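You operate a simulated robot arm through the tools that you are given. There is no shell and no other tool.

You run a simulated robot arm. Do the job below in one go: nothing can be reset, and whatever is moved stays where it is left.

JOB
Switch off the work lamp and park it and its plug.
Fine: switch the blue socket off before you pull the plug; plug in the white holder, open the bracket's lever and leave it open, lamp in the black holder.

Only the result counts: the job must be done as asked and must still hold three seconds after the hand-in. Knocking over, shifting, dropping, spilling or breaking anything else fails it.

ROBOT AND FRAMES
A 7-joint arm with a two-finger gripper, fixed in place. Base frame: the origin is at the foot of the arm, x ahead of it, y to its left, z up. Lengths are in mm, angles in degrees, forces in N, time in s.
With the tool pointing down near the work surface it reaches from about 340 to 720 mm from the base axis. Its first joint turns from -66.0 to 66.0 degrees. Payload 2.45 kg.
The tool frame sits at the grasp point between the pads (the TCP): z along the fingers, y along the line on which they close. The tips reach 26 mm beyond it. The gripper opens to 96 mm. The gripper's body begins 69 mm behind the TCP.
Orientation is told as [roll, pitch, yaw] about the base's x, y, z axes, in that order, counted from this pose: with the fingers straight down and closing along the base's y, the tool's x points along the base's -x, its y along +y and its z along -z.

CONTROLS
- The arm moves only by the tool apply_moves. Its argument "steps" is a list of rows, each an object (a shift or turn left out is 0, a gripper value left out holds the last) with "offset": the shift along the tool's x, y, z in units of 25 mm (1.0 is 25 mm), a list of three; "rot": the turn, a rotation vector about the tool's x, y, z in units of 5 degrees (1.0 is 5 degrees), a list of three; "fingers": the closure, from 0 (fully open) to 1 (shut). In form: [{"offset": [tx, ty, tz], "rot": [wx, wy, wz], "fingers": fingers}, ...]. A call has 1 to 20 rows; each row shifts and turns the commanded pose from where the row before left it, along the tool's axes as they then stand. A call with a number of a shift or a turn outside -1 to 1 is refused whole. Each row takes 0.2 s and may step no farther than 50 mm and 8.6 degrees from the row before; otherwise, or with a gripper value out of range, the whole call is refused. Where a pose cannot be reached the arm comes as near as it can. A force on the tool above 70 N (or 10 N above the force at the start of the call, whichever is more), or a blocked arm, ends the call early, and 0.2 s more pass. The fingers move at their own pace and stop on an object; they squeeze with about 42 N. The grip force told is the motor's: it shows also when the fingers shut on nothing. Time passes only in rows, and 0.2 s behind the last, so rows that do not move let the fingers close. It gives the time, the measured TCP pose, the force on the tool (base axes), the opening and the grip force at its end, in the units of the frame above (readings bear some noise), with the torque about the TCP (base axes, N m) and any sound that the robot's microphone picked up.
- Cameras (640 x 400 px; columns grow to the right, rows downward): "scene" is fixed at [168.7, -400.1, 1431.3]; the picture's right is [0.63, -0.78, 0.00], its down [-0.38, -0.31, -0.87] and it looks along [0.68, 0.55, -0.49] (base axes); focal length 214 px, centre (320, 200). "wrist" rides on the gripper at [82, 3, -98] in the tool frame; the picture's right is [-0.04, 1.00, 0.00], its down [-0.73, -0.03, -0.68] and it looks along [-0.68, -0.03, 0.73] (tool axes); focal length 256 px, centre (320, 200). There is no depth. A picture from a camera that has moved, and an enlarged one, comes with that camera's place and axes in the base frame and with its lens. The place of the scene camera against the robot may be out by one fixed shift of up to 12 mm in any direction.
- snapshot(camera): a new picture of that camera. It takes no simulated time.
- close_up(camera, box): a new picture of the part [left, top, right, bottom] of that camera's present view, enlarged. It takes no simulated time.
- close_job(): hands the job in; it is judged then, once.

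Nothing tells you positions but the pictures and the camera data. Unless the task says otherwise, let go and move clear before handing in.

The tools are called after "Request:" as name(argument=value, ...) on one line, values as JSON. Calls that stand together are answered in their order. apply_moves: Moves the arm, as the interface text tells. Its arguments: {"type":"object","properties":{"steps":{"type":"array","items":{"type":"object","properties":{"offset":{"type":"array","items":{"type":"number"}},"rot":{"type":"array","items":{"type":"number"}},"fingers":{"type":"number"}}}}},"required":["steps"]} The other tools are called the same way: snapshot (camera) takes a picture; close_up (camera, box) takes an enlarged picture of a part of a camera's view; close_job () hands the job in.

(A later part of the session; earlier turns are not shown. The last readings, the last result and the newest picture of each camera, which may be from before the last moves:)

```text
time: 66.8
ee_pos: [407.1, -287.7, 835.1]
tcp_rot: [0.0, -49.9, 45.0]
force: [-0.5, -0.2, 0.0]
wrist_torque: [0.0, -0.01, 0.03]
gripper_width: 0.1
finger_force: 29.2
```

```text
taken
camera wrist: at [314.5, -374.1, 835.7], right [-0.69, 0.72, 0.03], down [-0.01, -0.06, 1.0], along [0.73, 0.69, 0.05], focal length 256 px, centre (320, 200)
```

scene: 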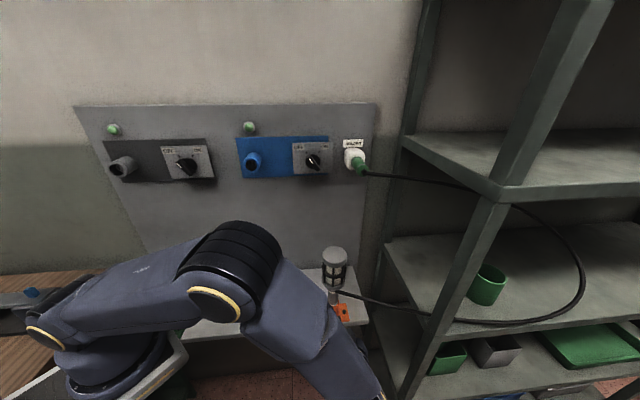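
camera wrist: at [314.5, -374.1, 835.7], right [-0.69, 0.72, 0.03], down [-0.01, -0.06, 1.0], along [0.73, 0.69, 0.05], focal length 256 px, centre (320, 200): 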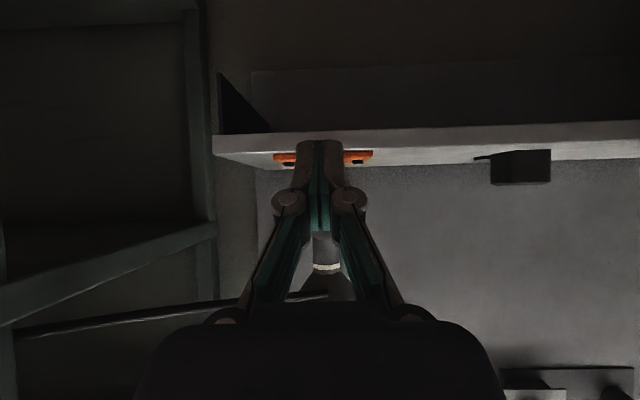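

The fingers are now under the ball. Pushing up along the arc.

Request:
apply_moves(steps=[{"offset": [-0.16, 0, 0]}, {"offset": [-0.16, 0, 0]}, {"offset": [-0.283, 0, -0.12]}, {"offset": [-0.292, 0, -0.095]}, {"offset": [-0.299, 0, -0.069]}, {}])

Request:
snapshot(camera="wrist")

```text
time: 68.2
ee_pos: [411.2, -279.2, 858.6]
tcp_rot: [0.3, -48.9, 44.5]
force: [-14.5, -14.2, -43.9]
wrist_torque: [-0.63, 0.78, 0.05]
gripper_width: 6.1
finger_force: 28.0
```

```text
taken
camera wrist: at [318.8, -365.7, 861.6], right [-0.68, 0.73, 0.03], down [0.0, -0.04, 1.0], along [0.73, 0.68, 0.03], focal length 256 px, centre (320, 200)
```

wrist: 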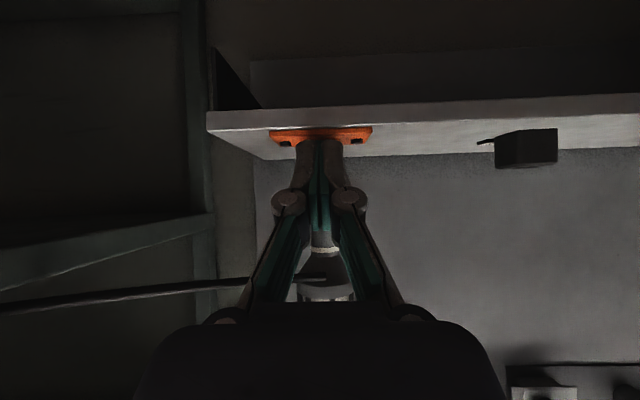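

The resistance climbed to ~48 N with the lever about 25 deg above level, which may be its end stop. I'll back off and look at where it rests.

Request:
apply_moves(steps=[{"offset": [0.4, 0, 0]}, {"offset": [0.6, 0, 0]}, {"offset": [0.3, 0, -0.8]}, {"offset": [0, 0, -0.8]}, {"offset": [0, 0, -0.8]}, {"offset": [-0.8, 0.8, -0.8]}, {"offset": [-0.8, 0.8, 0]}, {"offset": [-0.8, 0.8, 0]}, {"offset": [-0.8, 0.8, 0]}, {}])

Request:
snapshot(camera="wrist")

Request:
snapshot(camera="scene")

```text
time: 70.4
ee_pos: [337.2, -241.3, 951.5]
tcp_rot: [-0.1, -50.0, 45.0]
force: [0.3, 0.2, -1.0]
wrist_torque: [0.02, 0.01, 0.0]
gripper_width: 0.0
finger_force: 28.0
```

```text
taken
camera wrist: at [244.9, -329.2, 952.0], right [-0.69, 0.72, 0.03], down [-0.01, -0.05, 1.0], along [0.72, 0.69, 0.05], focal length 256 px, centre (320, 200)
```

wrist: 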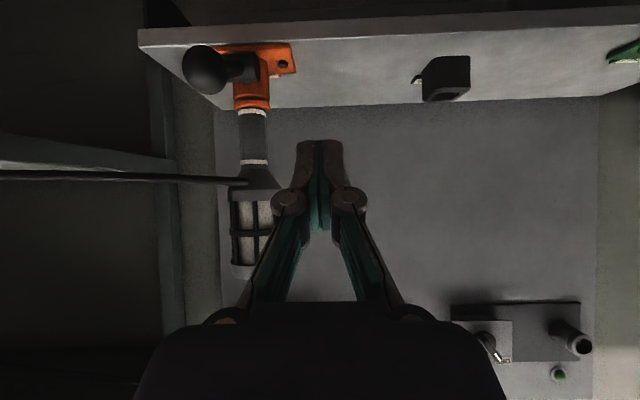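

```text
taken
```

scene: 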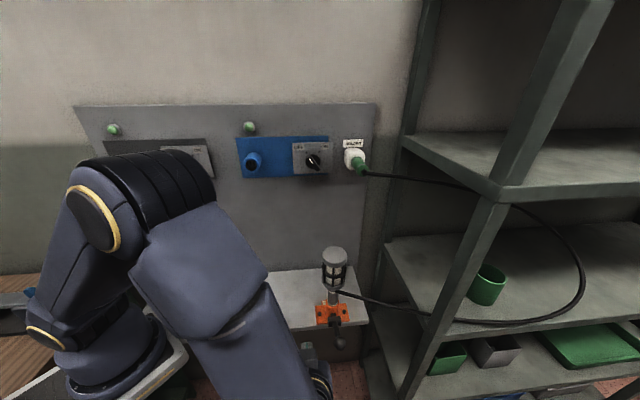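

Request:
close_up(camera="wrist", box=[160, 20, 320, 120])

Request:
close_up(camera="scene", box=[296, 286, 376, 366])

Request:
close_up(camera="wrist", box=[540, 20, 640, 82])

```text
4.00 times, centred on (240, 70) of wrist
camera zoom: at [244.9, -329.2, 952.0], right [-0.69, 0.72, 0.03], down [-0.01, -0.05, 1.0], along [0.72, 0.69, 0.05], focal length 1024 px, centre (640, 720)
```

zoom: 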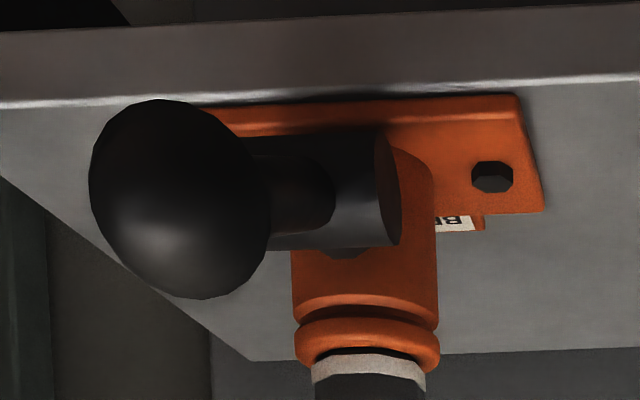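

```text
5.00 times, centred on (336, 326) of scene
camera zoom: at [168.7, -400.1, 1431.3], right [0.63, -0.78, 0.0], down [-0.38, -0.31, -0.87], along [0.68, 0.55, -0.49], focal length 1072 px, centre (240, -430)
```

zoom: 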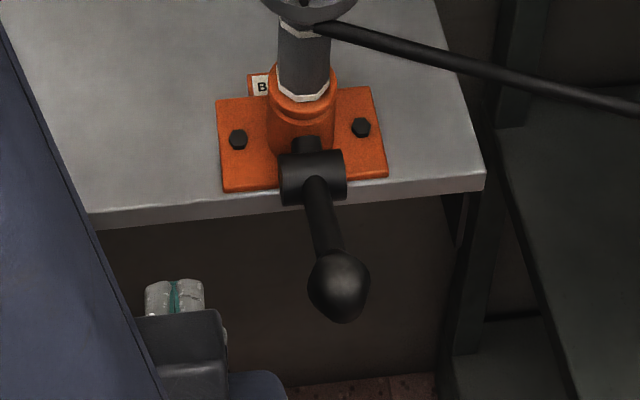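

```text
6.40 times, centred on (590, 51) of wrist
camera zoom: at [244.9, -329.2, 952.0], right [-0.69, 0.72, 0.03], down [-0.01, -0.05, 1.0], along [0.72, 0.69, 0.05], focal length 1638 px, centre (-1408, 1154)
```

zoom: 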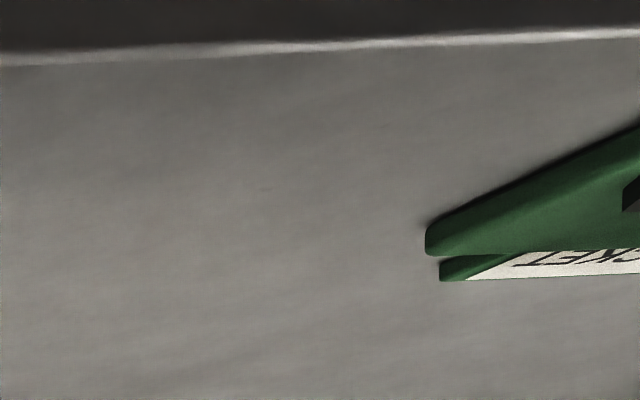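

The lever now stays about 25 deg above level (60 deg from where it began) and withstood ~4 N·m there, so it appears to be fully open at its stop. Next I rise, point the tool down, open the fingers and measure the lamp and the black holder from above.

Request:
apply_moves(steps=[{"offset": [-0.96, 0, -0.8]}, {"offset": [-0.96, 0, -0.8]}, {"offset": [-0.96, 0, -0.8]}, {"offset": [-0.96, 0, -0.8]}, {"offset": [-0.96, 0, -0.8]}, {"offset": [-0.96, 0, -0.8]}, {"offset": [-0.96, 0, -0.8]}, {"offset": [-0.96, 0, -0.8]}, {"offset": [0, 0.32, 0], "rot": [0, 1, 0], "fingers": 0}, {"offset": [0, 0.32, 0], "rot": [0, 1, 0]}, {"offset": [0, 0.32, 0], "rot": [0, 1, 0]}, {"offset": [0, 0.32, 0], "rot": [0, 1, 0]}, {"offset": [0, 0.32, 0], "rot": [0, 1, 0]}, {"offset": [0, 0.32, 0], "rot": [0, 1, 0]}, {"offset": [0, 0.32, 0], "rot": [0, 1, 0]}, {"offset": [0, 0.32, 0], "rot": [0, 1, 0]}, {"offset": [0, 0.32, 0], "rot": [0, 1, 0]}, {"offset": [0, 0.32, 0], "rot": [0, 1, 0]}])

Request:
snapshot(camera="wrist")

Request:
snapshot(camera="scene")

```text
time: 74.2
ee_pos: [281.6, -183.0, 1201.8]
tcp_rot: [0.1, 0.1, 45.0]
force: [0.6, -0.8, 0.5]
wrist_torque: [0.01, 0.0, -0.01]
gripper_width: 95.9
finger_force: 0.0
```

```text
taken
camera wrist: at [222.2, -237.0, 1299.4], right [-0.68, 0.73, 0.0], down [0.54, 0.5, 0.68], along [0.5, 0.46, -0.73], focal length 256 px, centre (320, 200)
```

wrist: 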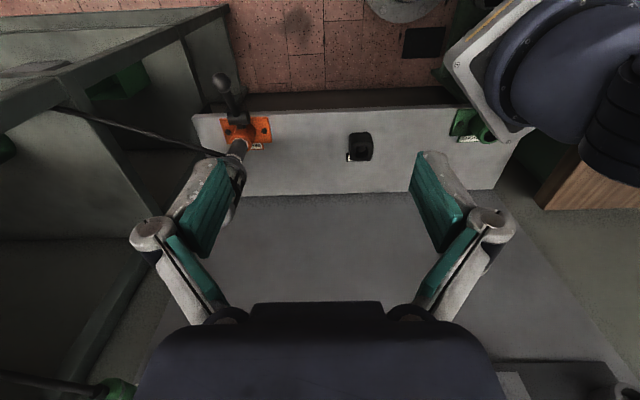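

```text
taken
```

scene: 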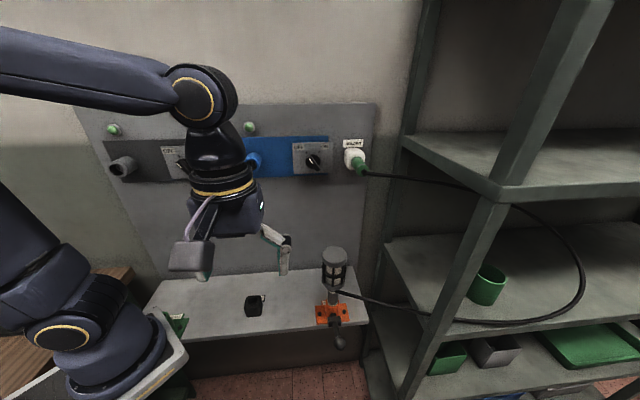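

I see the holder clearly from here; I'll go closer above it for measuring.

Request:
apply_moves(steps=[{"offset": [-0.65, 0.29, 1]}, {"offset": [-0.65, 0.29, 1]}, {"offset": [-0.65, 0.29, 1]}, {"offset": [-0.65, 0.29, 1]}, {"offset": [-0.65, 0.29, 1]}, {"offset": [-0.65, 0.29, 1]}, {"offset": [-0.65, 0.29, 1]}, {"offset": [-0.65, 0.29, 1]}, {}])

Request:
snapshot(camera="wrist")

Request:
close_up(camera="wrist", box=[260, 80, 420, 180])

```text
time: 76.2
ee_pos: [333.1, -51.0, 1003.0]
tcp_rot: [0.0, 0.0, 45.0]
force: [-1.1, 1.1, -0.8]
wrist_torque: [0.03, -0.01, 0.01]
gripper_width: 96.1
finger_force: 0.0
```

```text
taken
camera wrist: at [273.4, -105.6, 1100.6], right [-0.68, 0.73, 0.0], down [0.54, 0.5, 0.68], along [0.5, 0.46, -0.73], focal length 256 px, centre (320, 200)
```

wrist: 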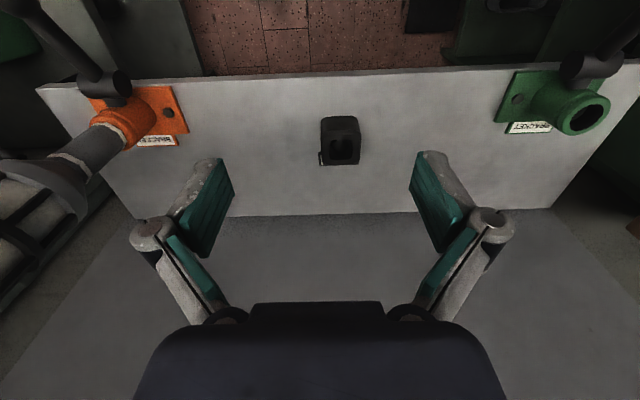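

```text
4.00 times, centred on (340, 130) of wrist
camera zoom: at [273.4, -105.6, 1100.6], right [-0.68, 0.73, 0.0], down [0.54, 0.5, 0.68], along [0.5, 0.46, -0.73], focal length 1024 px, centre (240, 480)
```

zoom: 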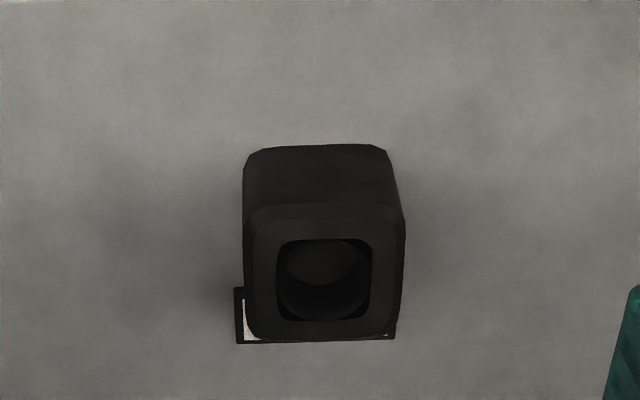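

I'll zoom in on both bracket levers from this symmetric view to compare them, and on the lamp.

Request:
close_up(camera="wrist", box=[480, 0, 640, 150])

Request:
close_up(camera="wrist", box=[0, 0, 200, 150])

Request:
snapshot(camera="scene")

```text
2.67 times, centred on (560, 75) of wrist
camera zoom: at [273.4, -105.6, 1100.6], right [-0.68, 0.73, 0.0], down [0.54, 0.5, 0.68], along [0.5, 0.46, -0.73], focal length 683 px, centre (-320, 533)
```

zoom: 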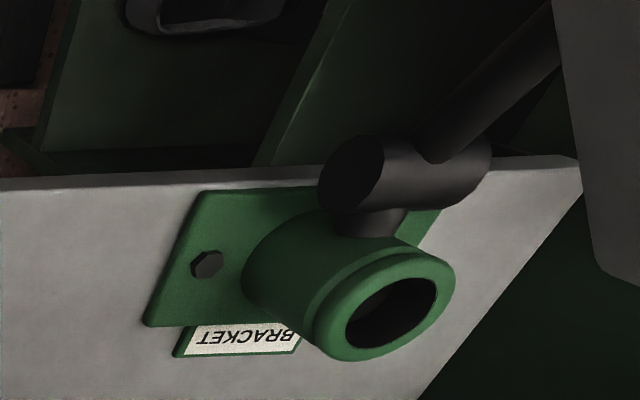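

```text
2.67 times, centred on (100, 75) of wrist
camera zoom: at [273.4, -105.6, 1100.6], right [-0.68, 0.73, 0.0], down [0.54, 0.5, 0.68], along [0.5, 0.46, -0.73], focal length 683 px, centre (907, 533)
```

zoom: 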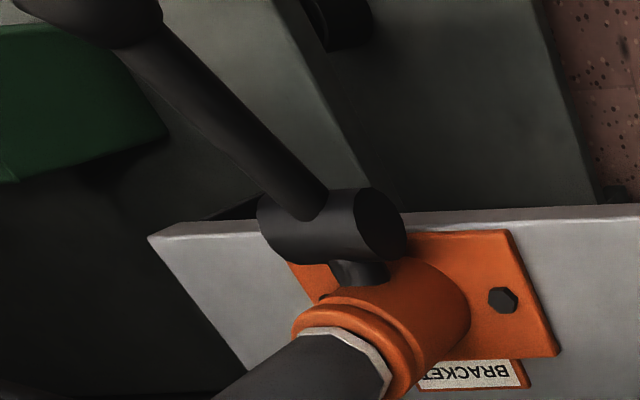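

```text
taken
```

scene: 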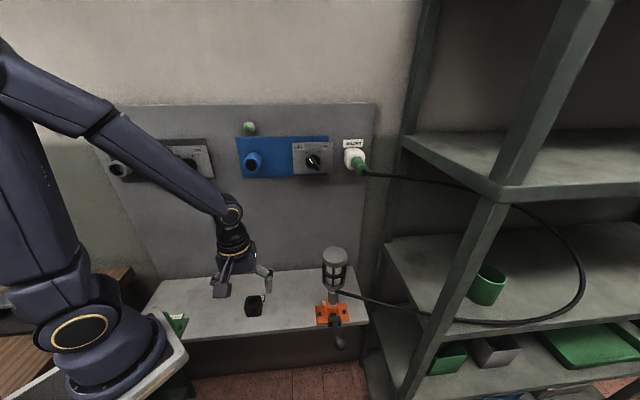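

The empty green bracket's lever sits at a similar raised angle, which supports the orange one now being open. The holder measures u≈250, n≈282, top z≈840; I'll move right above it for a second, closer fix.

Request:
apply_moves(steps=[{"offset": [-0.825, 0.22, 0.8]}, {"offset": [-0.825, 0.22, 0.8]}, {"offset": [-0.825, 0.22, 0.8]}, {"offset": [-0.825, 0.22, 0.8]}, {}])

Request:
snapshot(camera="wrist")

Request:
close_up(camera="wrist", box=[260, 60, 420, 160])

```text
time: 77.4
ee_pos: [374.9, 24.5, 922.3]
tcp_rot: [0.0, 0.0, 45.0]
force: [-1.1, -1.2, -0.9]
wrist_torque: [0.01, -0.01, -0.02]
gripper_width: 95.9
finger_force: 0.1
```

```text
taken
camera wrist: at [315.8, -30.4, 1020.1], right [-0.68, 0.73, 0.0], down [0.54, 0.5, 0.68], along [0.5, 0.46, -0.73], focal length 256 px, centre (320, 200)
```

wrist: 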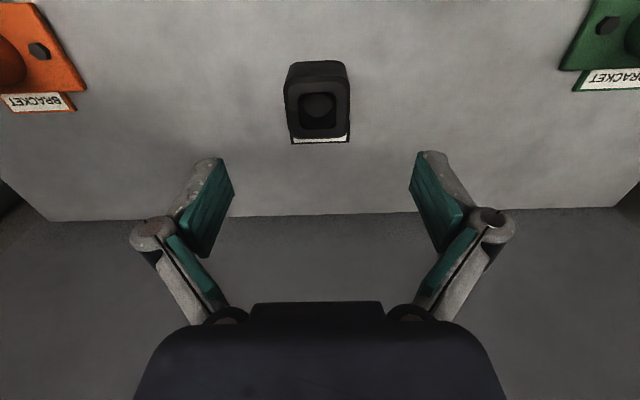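

```text
4.00 times, centred on (340, 110) of wrist
camera zoom: at [315.8, -30.4, 1020.1], right [-0.68, 0.73, 0.0], down [0.54, 0.5, 0.68], along [0.5, 0.46, -0.73], focal length 1024 px, centre (240, 560)
```

zoom: 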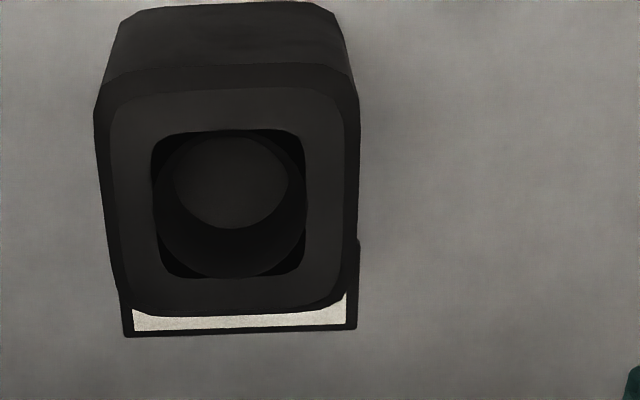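

The hole's centre is fixed at u≈249.8, n≈280.5, with the top at z≈842. Now I'll rise and go over to above the lamp.

Request:
apply_moves(steps=[{"offset": [0, 0, -1]}, {"offset": [0, 0, -1]}, {"offset": [0, 0, -1]}, {"offset": [0, 0, -1]}, {"offset": [0, 0, -1]}, {"offset": [0, 0, -1]}, {"offset": [0, 0, -1]}, {"offset": [0, 0, -1]}, {"offset": [0, 0, -1]}, {"offset": [0.25, -0.97, 0]}, {"offset": [0.25, -0.97, 0]}, {"offset": [0.25, -0.97, 0]}, {"offset": [0.25, -0.97, 0]}, {"offset": [0.25, -0.97, 0]}, {"offset": [0.25, -0.97, 0]}, {"offset": [0.25, -0.97, 0]}, {"offset": [0.25, -0.97, 0]}, {"offset": [0.22, -0.97, 0]}, {"offset": [0.22, -0.97, 0]}, {}])

Request:
snapshot(camera="wrist")

Request:
close_up(camera="wrist", box=[240, 80, 400, 180])

Request:
snapshot(camera="scene")

```text
time: 81.6
ee_pos: [502.2, -191.3, 1145.7]
tcp_rot: [0.0, 0.0, 45.0]
force: [0.7, 0.3, 0.1]
wrist_torque: [0.03, 0.0, 0.03]
gripper_width: 96.0
finger_force: 0.1
```

```text
taken
camera wrist: at [443.8, -246.1, 1244.6], right [-0.68, 0.73, 0.0], down [0.54, 0.5, 0.68], along [0.5, 0.46, -0.73], focal length 256 px, centre (320, 200)
```

wrist: 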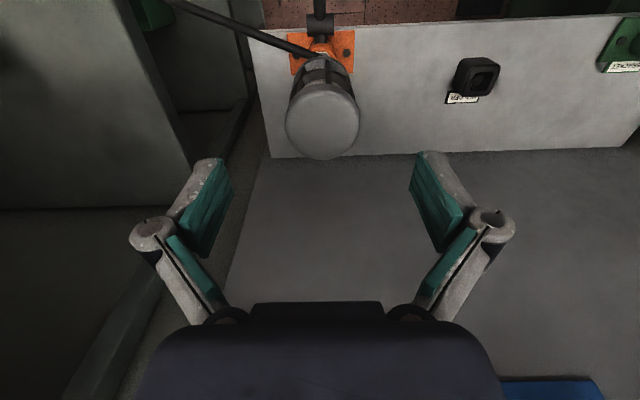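

```text
4.00 times, centred on (320, 130) of wrist
camera zoom: at [443.8, -246.1, 1244.6], right [-0.68, 0.73, 0.0], down [0.54, 0.5, 0.68], along [0.5, 0.46, -0.73], focal length 1024 px, centre (320, 480)
```

zoom: 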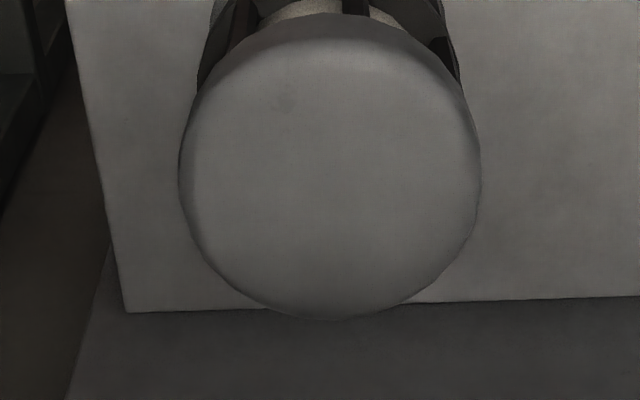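

```text
taken
```

scene: 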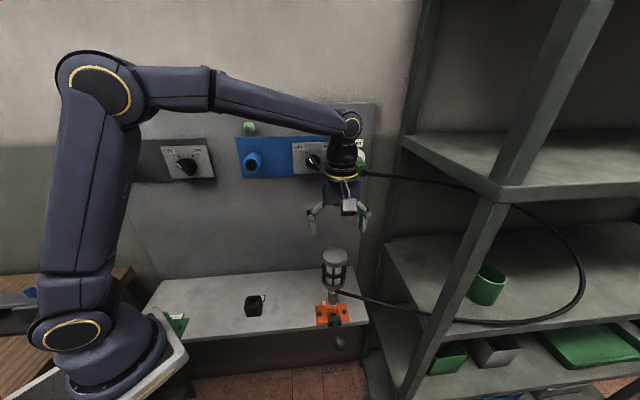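

The lamp's cap is centred about u 489.5, n 232–234. I'll shift 11 mm forward and descend partway for a closer check.

Request:
apply_moves(steps=[{"offset": [-0.45, 0.03, 0.5]}, {"offset": [0, 0, 0.8]}, {"offset": [0, 0, 0.9]}, {}])

Request:
snapshot(camera="wrist")

Request:
close_up(camera="wrist", box=[230, 80, 410, 240])

```text
time: 82.6
ee_pos: [512.4, -184.5, 1091.6]
tcp_rot: [0.1, 0.0, 45.0]
force: [-0.5, 0.2, 0.3]
wrist_torque: [0.03, 0.01, -0.01]
gripper_width: 95.7
finger_force: 0.1
```

```text
taken
camera wrist: at [452.3, -238.1, 1189.7], right [-0.68, 0.73, 0.0], down [0.54, 0.5, 0.68], along [0.5, 0.46, -0.73], focal length 256 px, centre (320, 200)
```

wrist: 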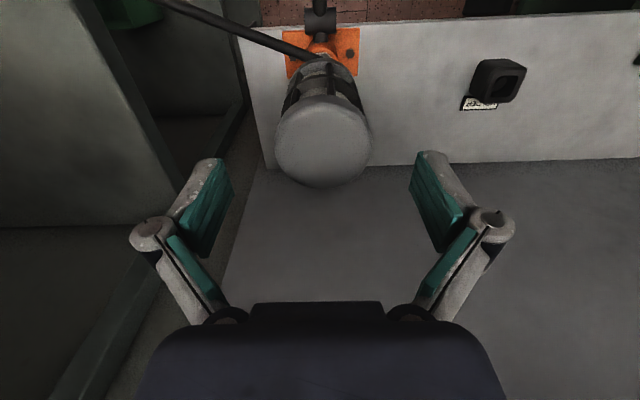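

```text
2.50 times, centred on (320, 160) of wrist
camera zoom: at [452.3, -238.1, 1189.7], right [-0.68, 0.73, 0.0], down [0.54, 0.5, 0.68], along [0.5, 0.46, -0.73], focal length 640 px, centre (320, 300)
```

zoom: 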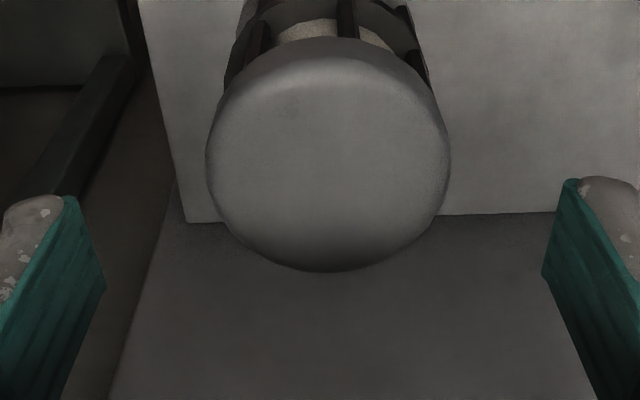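

The cap centre is within 2 mm of my grasp axis in n; I'll shift 1.8 mm left, descend to z≈1044 and close on the cap.

Request:
apply_moves(steps=[{"offset": [0, 0.07, 0.6]}, {"offset": [0, 0, 0.7]}, {"offset": [0, 0, 0.6]}, {}])

Request:
snapshot(camera="wrist")

Request:
close_up(camera="scene", box=[290, 200, 390, 262])

```text
time: 83.6
ee_pos: [510.2, -182.5, 1045.1]
tcp_rot: [0.0, 0.1, 45.0]
force: [0.1, 0.4, 0.0]
wrist_torque: [-0.03, 0.0, -0.03]
gripper_width: 95.9
finger_force: 0.1
```

```text
taken
camera wrist: at [450.3, -237.1, 1142.4], right [-0.68, 0.73, 0.0], down [0.54, 0.5, 0.68], along [0.5, 0.46, -0.73], focal length 256 px, centre (320, 200)
```

wrist: 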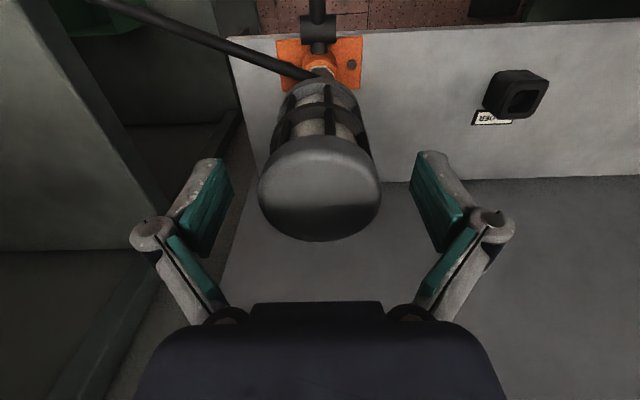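

```text
6.40 times, centred on (340, 231) of scene
camera zoom: at [168.7, -400.1, 1431.3], right [0.63, -0.78, 0.0], down [-0.38, -0.31, -0.87], along [0.68, 0.55, -0.49], focal length 1373 px, centre (192, 2)
```

zoom: 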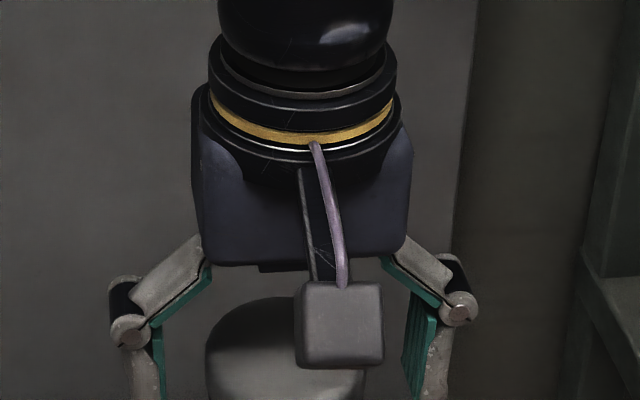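

The cap sits right at the grasp point. Closing the fingers.

Request:
apply_moves(steps=[{"fingers": 0.3}, {"fingers": 0.5}, {"fingers": 1}, {}, {}])

Request:
snapshot(camera="wrist")

```text
time: 84.8
ee_pos: [509.9, -183.6, 1046.4]
tcp_rot: [-0.1, 0.0, 45.1]
force: [1.8, -2.1, 1.9]
wrist_torque: [-0.06, -0.08, 0.0]
gripper_width: 63.2
finger_force: 41.5
```

```text
taken
camera wrist: at [450.4, -237.3, 1142.8], right [-0.68, 0.73, 0.0], down [0.54, 0.5, 0.68], along [0.5, 0.46, -0.73], focal length 256 px, centre (320, 200)
```

wrist: 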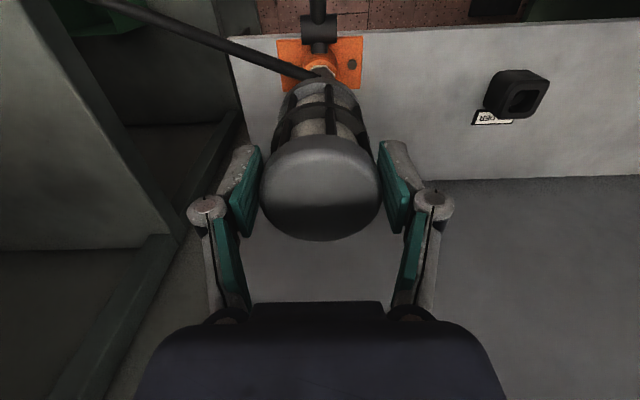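

The cap is held at 63 mm. I'll lift gently to see whether the clamp lets go.

Request:
apply_moves(steps=[{"offset": [0, 0, -0.12]}, {"offset": [0, 0, -0.12]}, {"offset": [0, 0, -0.2]}, {"offset": [0, 0, -0.2]}, {}])

Request:
snapshot(camera="wrist")

Request:
close_up(camera="scene", box=[280, 230, 390, 360])

```text
time: 86.0
ee_pos: [510.5, -182.0, 1061.1]
tcp_rot: [0.0, 0.0, 45.0]
force: [-0.9, 0.6, -4.1]
wrist_torque: [0.0, 0.06, 0.05]
gripper_width: 63.0
finger_force: 41.9
```

```text
taken
camera wrist: at [450.3, -236.8, 1158.1], right [-0.68, 0.73, 0.0], down [0.54, 0.5, 0.68], along [0.5, 0.46, -0.73], focal length 256 px, centre (320, 200)
```

wrist: 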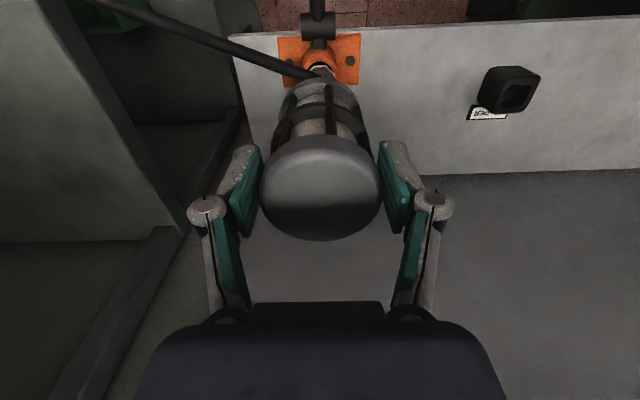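

```text
3.08 times, centred on (335, 295) of scene
camera zoom: at [168.8, -400.1, 1431.3], right [0.63, -0.78, 0.0], down [-0.38, -0.31, -0.87], along [0.68, 0.55, -0.49], focal length 660 px, centre (274, -92)
```

zoom: 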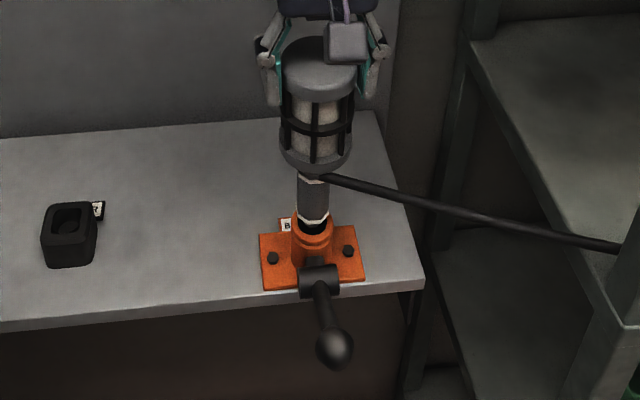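

The lamp rises freely (4 N weight), so the clamp is open. Lifting it clear.

Request:
apply_moves(steps=[{"offset": [0, 0, -0.5]}, {"offset": [0, 0, -0.5]}, {"offset": [0, 0, -0.6]}, {"offset": [0, 0, -0.6]}, {"offset": [0, 0, -0.6]}, {"offset": [0, 0, -0.6]}, {"offset": [0, 0, -0.6]}, {}])

Request:
snapshot(camera="wrist")

Request:
close_up(camera="scene", box=[280, 220, 390, 350])

```text
time: 87.8
ee_pos: [510.0, -181.6, 1159.5]
tcp_rot: [0.0, 0.0, 45.0]
force: [-0.3, -0.7, -3.3]
wrist_torque: [0.0, 0.04, 0.0]
gripper_width: 63.2
finger_force: 41.6
```

```text
taken
camera wrist: at [450.4, -235.5, 1257.9], right [-0.68, 0.73, 0.0], down [0.54, 0.5, 0.68], along [0.5, 0.46, -0.73], focal length 256 px, centre (320, 200)
```

wrist: 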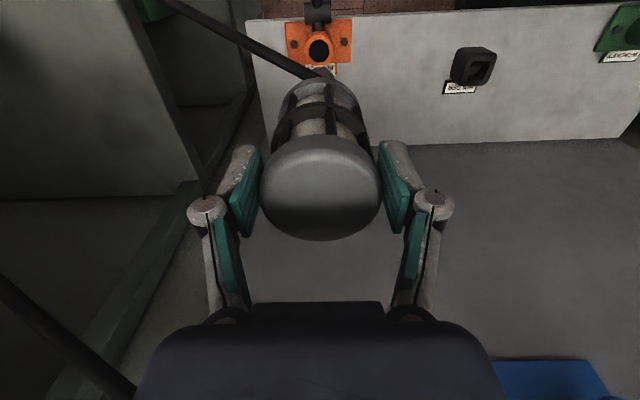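

```text
3.08 times, centred on (335, 285) of scene
camera zoom: at [168.8, -400.1, 1431.3], right [0.63, -0.78, 0.0], down [-0.38, -0.31, -0.87], along [0.68, 0.55, -0.49], focal length 660 px, centre (274, -62)
```

zoom: 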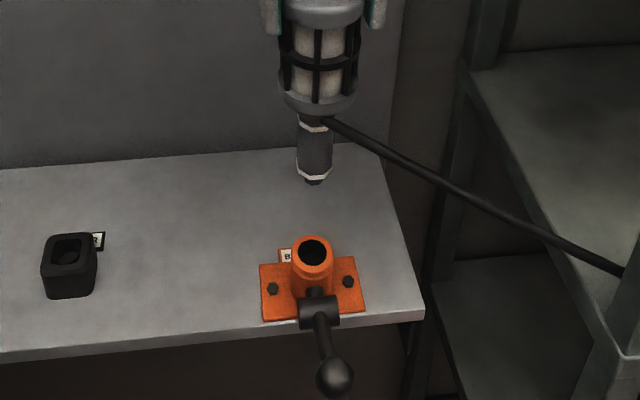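

The lamp is clear of the bracket and hangs straight. I'll zoom in on its lower end, the empty bracket hole and the holder for the transfer vector.

Request:
close_up(camera="wrist", box=[270, 10, 370, 72])

Request:
close_up(camera="wrist", box=[424, 30, 524, 92])

Request:
close_up(camera="scene", box=[312, 250, 360, 280])

Request:
close_up(camera="scene", box=[312, 294, 360, 324])

Request:
close_up(camera="scene", box=[232, 286, 280, 316])

```text
6.40 times, centred on (320, 41) of wrist
camera zoom: at [450.4, -235.5, 1257.9], right [-0.68, 0.73, 0.0], down [0.54, 0.5, 0.68], along [0.5, 0.46, -0.73], focal length 1638 px, centre (320, 1218)
```

zoom: 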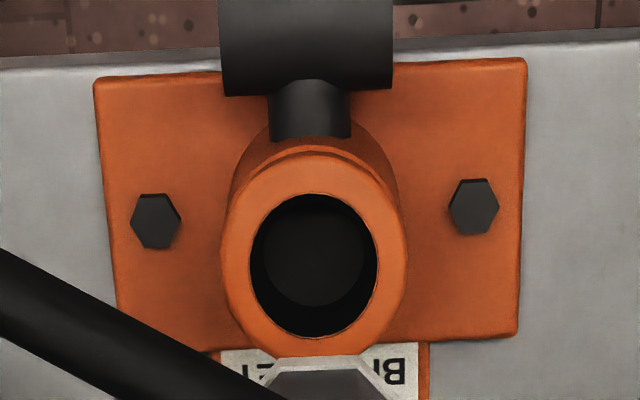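

```text
6.40 times, centred on (474, 61) of wrist
camera zoom: at [450.4, -235.5, 1257.9], right [-0.68, 0.73, 0.0], down [0.54, 0.5, 0.68], along [0.5, 0.46, -0.73], focal length 1638 px, centre (-666, 1090)
```

zoom: 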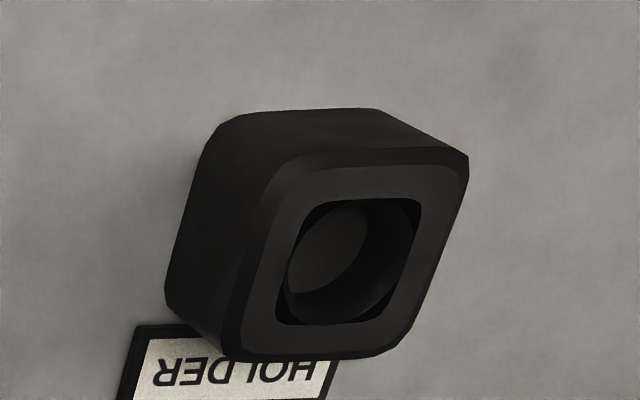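

```text
13.33 times, centred on (336, 265) of scene
camera zoom: at [168.8, -400.1, 1431.3], right [0.63, -0.78, 0.0], down [-0.38, -0.31, -0.87], along [0.68, 0.55, -0.49], focal length 2860 px, centre (107, -667)
```

zoom: 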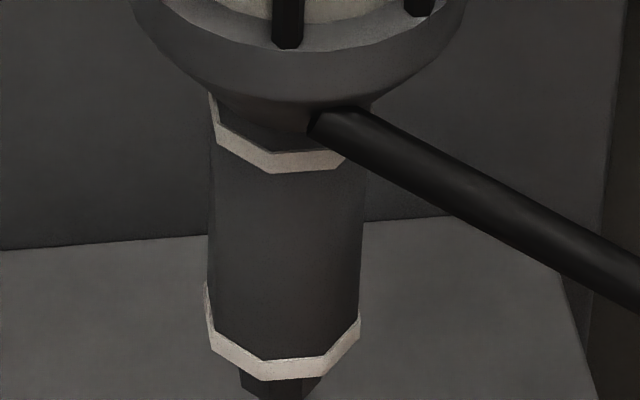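

```text
13.33 times, centred on (336, 309) of scene
camera zoom: at [168.8, -400.1, 1431.3], right [0.63, -0.78, 0.0], down [-0.38, -0.31, -0.87], along [0.68, 0.55, -0.49], focal length 2860 px, centre (107, -1253)
```

zoom: 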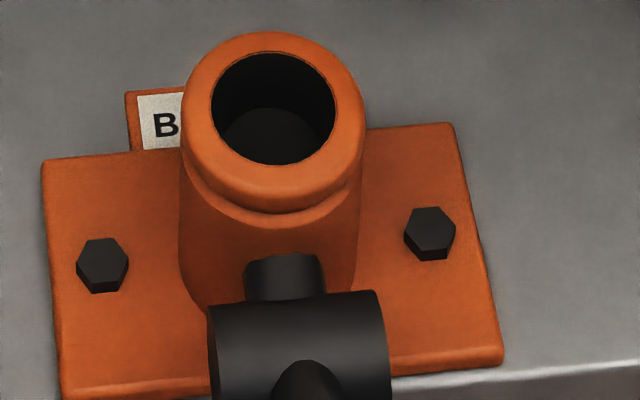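

```text
13.33 times, centred on (256, 301) of scene
camera zoom: at [168.8, -400.1, 1431.3], right [0.63, -0.78, 0.0], down [-0.38, -0.31, -0.87], along [0.68, 0.55, -0.49], focal length 2860 px, centre (1173, -1147)
```

zoom: 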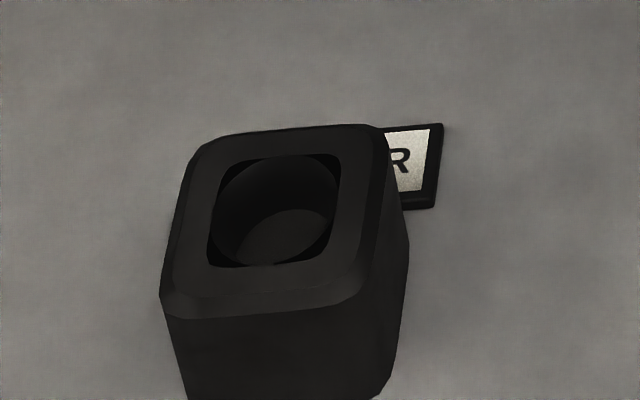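

I'll look closer at the lamp's nose and verify its length.

Request:
close_up(camera="scene", box=[320, 270, 352, 290])

Request:
snapshot(camera="scene")

```text
16.00 times, centred on (336, 280) of scene
camera zoom: at [168.8, -400.1, 1431.3], right [0.63, -0.78, 0.0], down [-0.38, -0.31, -0.87], along [0.68, 0.55, -0.49], focal length 3432 px, centre (64, -1080)
```

zoom: 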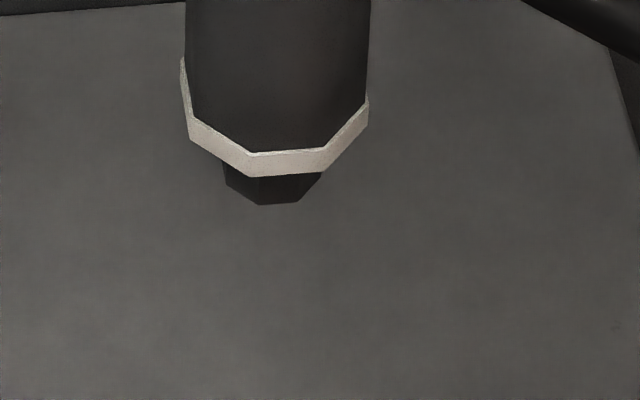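

```text
taken
```

scene: 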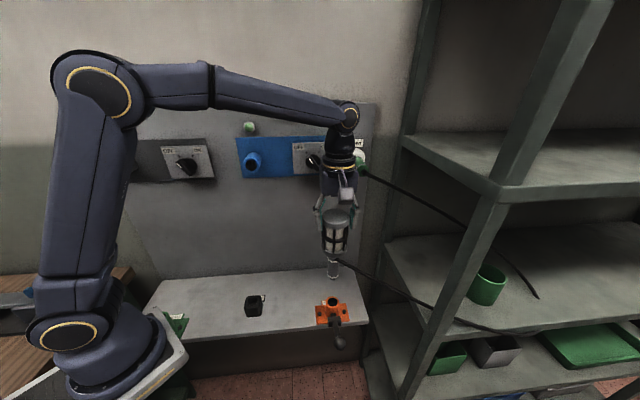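

The lamp axis sits about 8 mm wallward of my grasp axis, its nose being short under a 29 mm collar. I'll carry it over the holder at this height, then lower to compare collar and hole in the wrist view.

Request:
apply_moves(steps=[{"offset": [-0.16, 0.48, 0]}, {"offset": [-0.16, 0.96, 0]}, {"offset": [-0.16, 0.96, 0]}, {"offset": [-0.16, 0.96, 0]}, {"offset": [-0.16, 0.96, 0]}, {"offset": [-0.16, 0.96, 0]}, {"offset": [-0.16, 0.96, 0]}, {"offset": [-0.16, 0.96, 0]}, {"offset": [-0.16, 0.96, 0]}, {"offset": [-0.16, 0.96, 0]}, {"offset": [0, 0.46, 0]}, {}])

Request:
snapshot(camera="wrist")

Request:
snapshot(camera="scene")

```text
time: 90.4
ee_pos: [368.1, 16.2, 1159.8]
tcp_rot: [0.0, 0.0, 45.1]
force: [0.9, 0.0, -4.0]
wrist_torque: [-0.02, -0.02, -0.04]
gripper_width: 63.1
finger_force: 42.1
```

```text
taken
camera wrist: at [308.1, -37.8, 1258.0], right [-0.68, 0.73, 0.0], down [0.54, 0.5, 0.68], along [0.5, 0.46, -0.73], focal length 256 px, centre (320, 200)
```

wrist: 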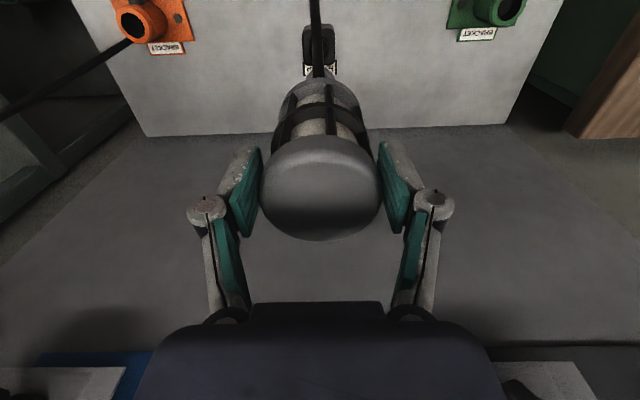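

```text
taken
```

scene: 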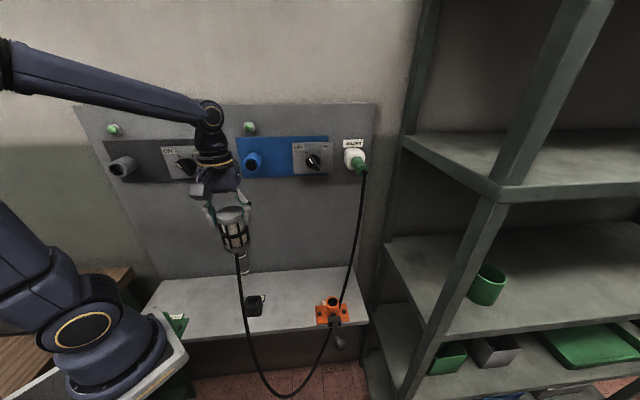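

The lamp hangs over the holder with the cable draped in front. I'll lower it to about 30 mm above the holder and compare.

Request:
apply_moves(steps=[{"offset": [0, 0, 0.7]}, {"offset": [0, 0, 0.7]}, {"offset": [0, 0, 0.7]}, {"offset": [0, 0, 0.7]}, {"offset": [0, 0, 0.6]}, {}])

Request:
close_up(camera="wrist", box=[260, 0, 380, 75])

Request:
close_up(camera="scene", box=[220, 255, 284, 320])

Request:
snapshot(camera="wrist")

```text
time: 91.8
ee_pos: [368.3, 15.3, 1073.6]
tcp_rot: [0.0, 0.0, 45.0]
force: [-0.2, 0.5, -3.5]
wrist_torque: [-0.02, 0.02, -0.02]
gripper_width: 63.0
finger_force: 41.9
```

```text
5.33 times, centred on (320, 38) of wrist
camera zoom: at [309.3, -38.9, 1172.2], right [-0.68, 0.73, 0.0], down [0.54, 0.5, 0.68], along [0.5, 0.46, -0.73], focal length 1365 px, centre (320, 1067)
```

zoom: 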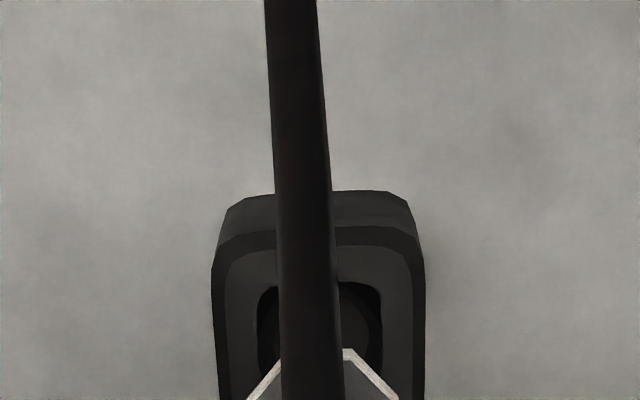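

```text
6.15 times, centred on (252, 288) of scene
camera zoom: at [168.8, -400.1, 1431.3], right [0.63, -0.78, 0.0], down [-0.38, -0.31, -0.87], along [0.68, 0.55, -0.49], focal length 1320 px, centre (738, -338)
```

zoom: 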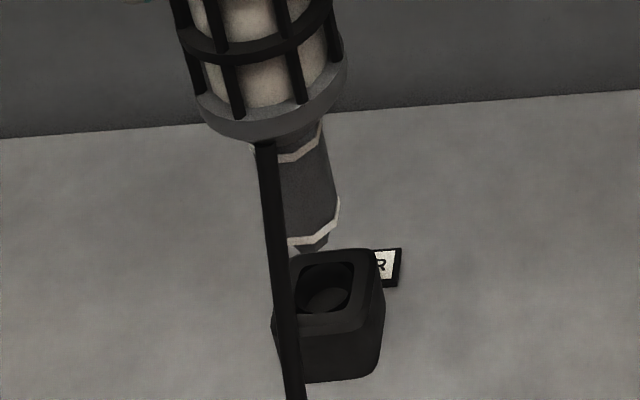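

```text
taken
camera wrist: at [309.3, -38.9, 1172.2], right [-0.68, 0.73, 0.0], down [0.54, 0.5, 0.68], along [0.5, 0.46, -0.73], focal length 256 px, centre (320, 200)
```

wrist: 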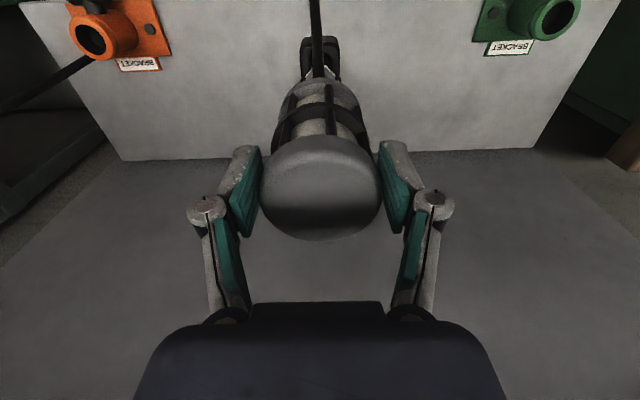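

Collar and hole agree within 1 mm in the wrist view. I'll lower 35 mm more and re-check.

Request:
apply_moves(steps=[{"offset": [-0.024, -0.02, 0.4]}, {"offset": [0, 0, 0.4]}, {"offset": [0, 0, 0.4]}, {"offset": [0, 0, 0.2]}, {}])

Request:
close_up(camera="wrist", box=[260, 10, 380, 85])

Request:
close_up(camera="scene", box=[228, 270, 276, 320])

```text
time: 93.0
ee_pos: [369.7, 15.0, 1039.6]
tcp_rot: [0.0, -0.1, 44.9]
force: [0.5, -0.4, -3.4]
wrist_torque: [-0.06, -0.01, 0.0]
gripper_width: 63.4
finger_force: 42.0
```

```text
5.33 times, centred on (320, 48) of wrist
camera zoom: at [310.4, -38.8, 1137.2], right [-0.68, 0.73, 0.0], down [0.54, 0.5, 0.68], along [0.5, 0.46, -0.73], focal length 1365 px, centre (320, 1013)
```

zoom: 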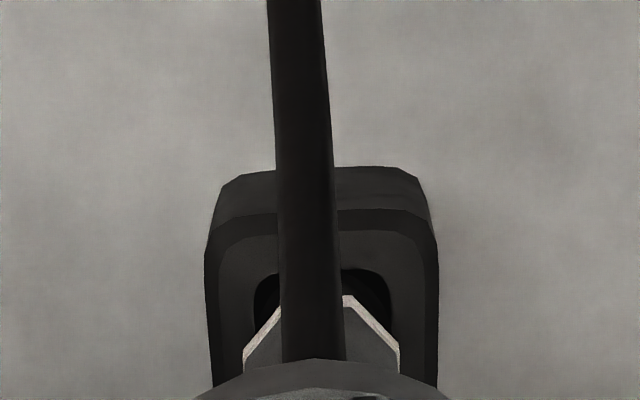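

```text
8.00 times, centred on (252, 295) of scene
camera zoom: at [168.8, -400.1, 1431.3], right [0.63, -0.78, 0.0], down [-0.38, -0.31, -0.87], along [0.68, 0.55, -0.49], focal length 1716 px, centre (864, -560)
```

zoom: 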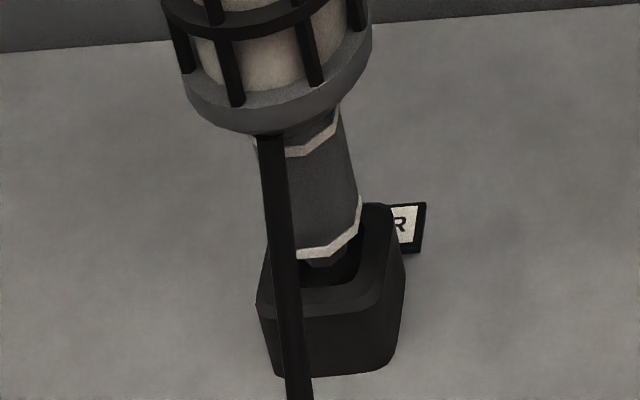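

Still centred within about 1 mm. Lowering slowly until contact.

Request:
apply_moves(steps=[{"offset": [0, 0, 0.12]}, {"offset": [0, 0, 0.12]}, {"offset": [0, 0, 0.12]}, {"offset": [0, 0, 0.12]}, {}])

Request:
close_up(camera="wrist", box=[260, 10, 380, 85])

Request:
close_up(camera="scene", box=[228, 270, 276, 320])

```text
time: 94.2
ee_pos: [369.7, 15.4, 1027.8]
tcp_rot: [0.0, -0.1, 44.9]
force: [0.0, 0.6, -3.0]
wrist_torque: [-0.02, 0.06, -0.01]
gripper_width: 63.3
finger_force: 41.8
```

```text
5.33 times, centred on (320, 48) of wrist
camera zoom: at [310.2, -38.7, 1125.6], right [-0.68, 0.73, 0.0], down [0.54, 0.5, 0.68], along [0.5, 0.46, -0.73], focal length 1365 px, centre (320, 1013)
```

zoom: 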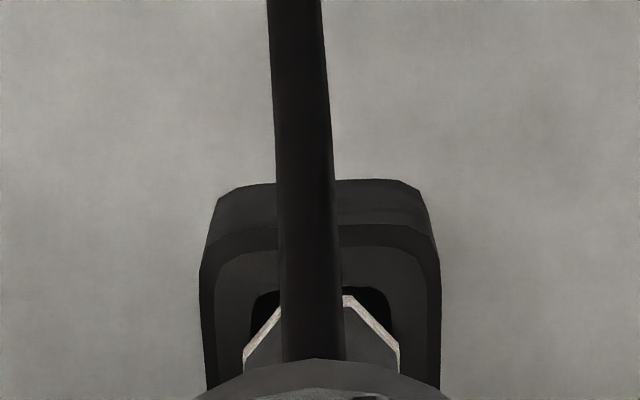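

```text
8.00 times, centred on (252, 295) of scene
camera zoom: at [168.8, -400.1, 1431.3], right [0.63, -0.78, 0.0], down [-0.38, -0.31, -0.87], along [0.68, 0.55, -0.49], focal length 1716 px, centre (864, -560)
```

zoom: 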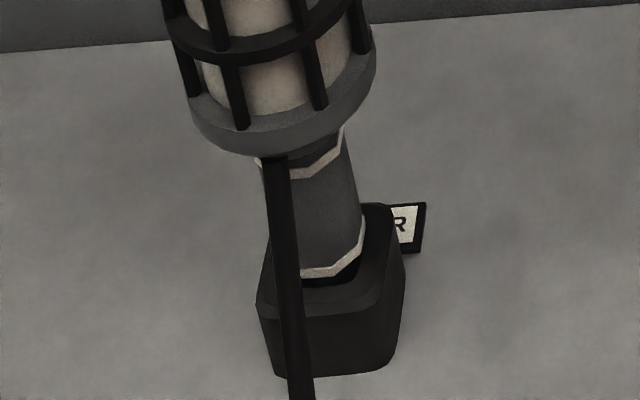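

Nearly seated; the lamp is perhaps 0.8 mm too far wallward. I'll correct that and lower in 1.5 mm steps until it rests.

Request:
apply_moves(steps=[{"offset": [0.028, 0, 0.04]}, {"offset": [0, 0, 0.06]}, {"offset": [0, 0, 0.06]}, {"offset": [0, 0, 0.06]}, {}])

Request:
close_up(camera="wrist", box=[260, 10, 380, 85])

Request:
close_up(camera="scene", box=[228, 270, 276, 320])

```text
time: 95.4
ee_pos: [369.6, 16.2, 1023.2]
tcp_rot: [-0.1, -0.1, 44.9]
force: [-6.0, 2.2, 27.3]
wrist_torque: [0.29, -0.04, 0.05]
gripper_width: 63.4
finger_force: 41.9
```

```text
5.33 times, centred on (320, 48) of wrist
camera zoom: at [309.9, -39.3, 1120.4], right [-0.68, 0.73, 0.0], down [0.54, 0.5, 0.68], along [0.5, 0.46, -0.73], focal length 1365 px, centre (320, 1013)
```

zoom: 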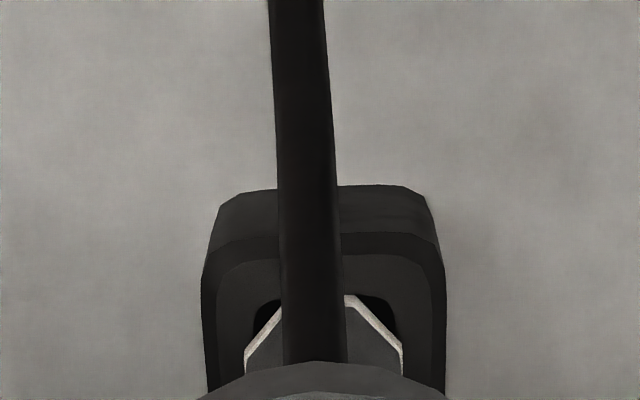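

```text
8.00 times, centred on (252, 295) of scene
camera zoom: at [168.2, -400.1, 1431.4], right [0.63, -0.78, 0.0], down [-0.38, -0.31, -0.87], along [0.68, 0.55, -0.49], focal length 1716 px, centre (864, -560)
```

zoom: 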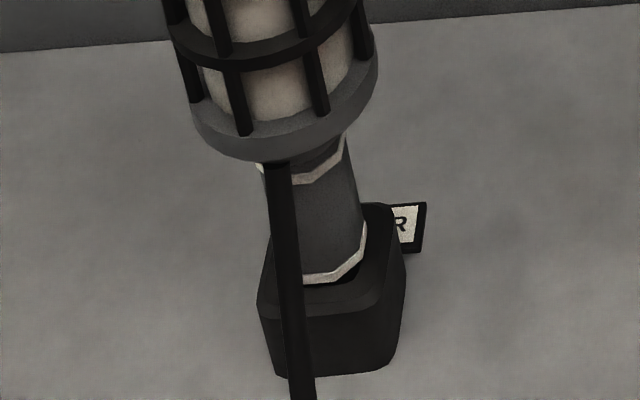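

It now rests on the holder with ~27 N, at the height expected for a seated collar. I'll ease the push, then open the fingers slowly and watch that it stands.

Request:
apply_moves(steps=[{"offset": [0, -0.01, -0.03]}, {}])

```text
time: 96.0
ee_pos: [369.7, 16.0, 1022.5]
tcp_rot: [0.0, -0.1, 45.0]
force: [-0.2, 5.4, 9.5]
wrist_torque: [0.61, -0.85, -0.03]
gripper_width: 63.0
finger_force: 42.4
```

A small sideways torque suggests the bottom wants about half a millimetre wallward. I'll nudge and re-read.

Request:
apply_moves(steps=[{"offset": [-0.02, 0, 0]}, {}])

```text
time: 96.6
ee_pos: [368.5, 15.9, 1023.5]
tcp_rot: [0.1, 0.0, 45.0]
force: [4.0, 4.0, -5.6]
wrist_torque: [0.57, -1.02, 0.04]
gripper_width: 63.4
finger_force: 42.6
```

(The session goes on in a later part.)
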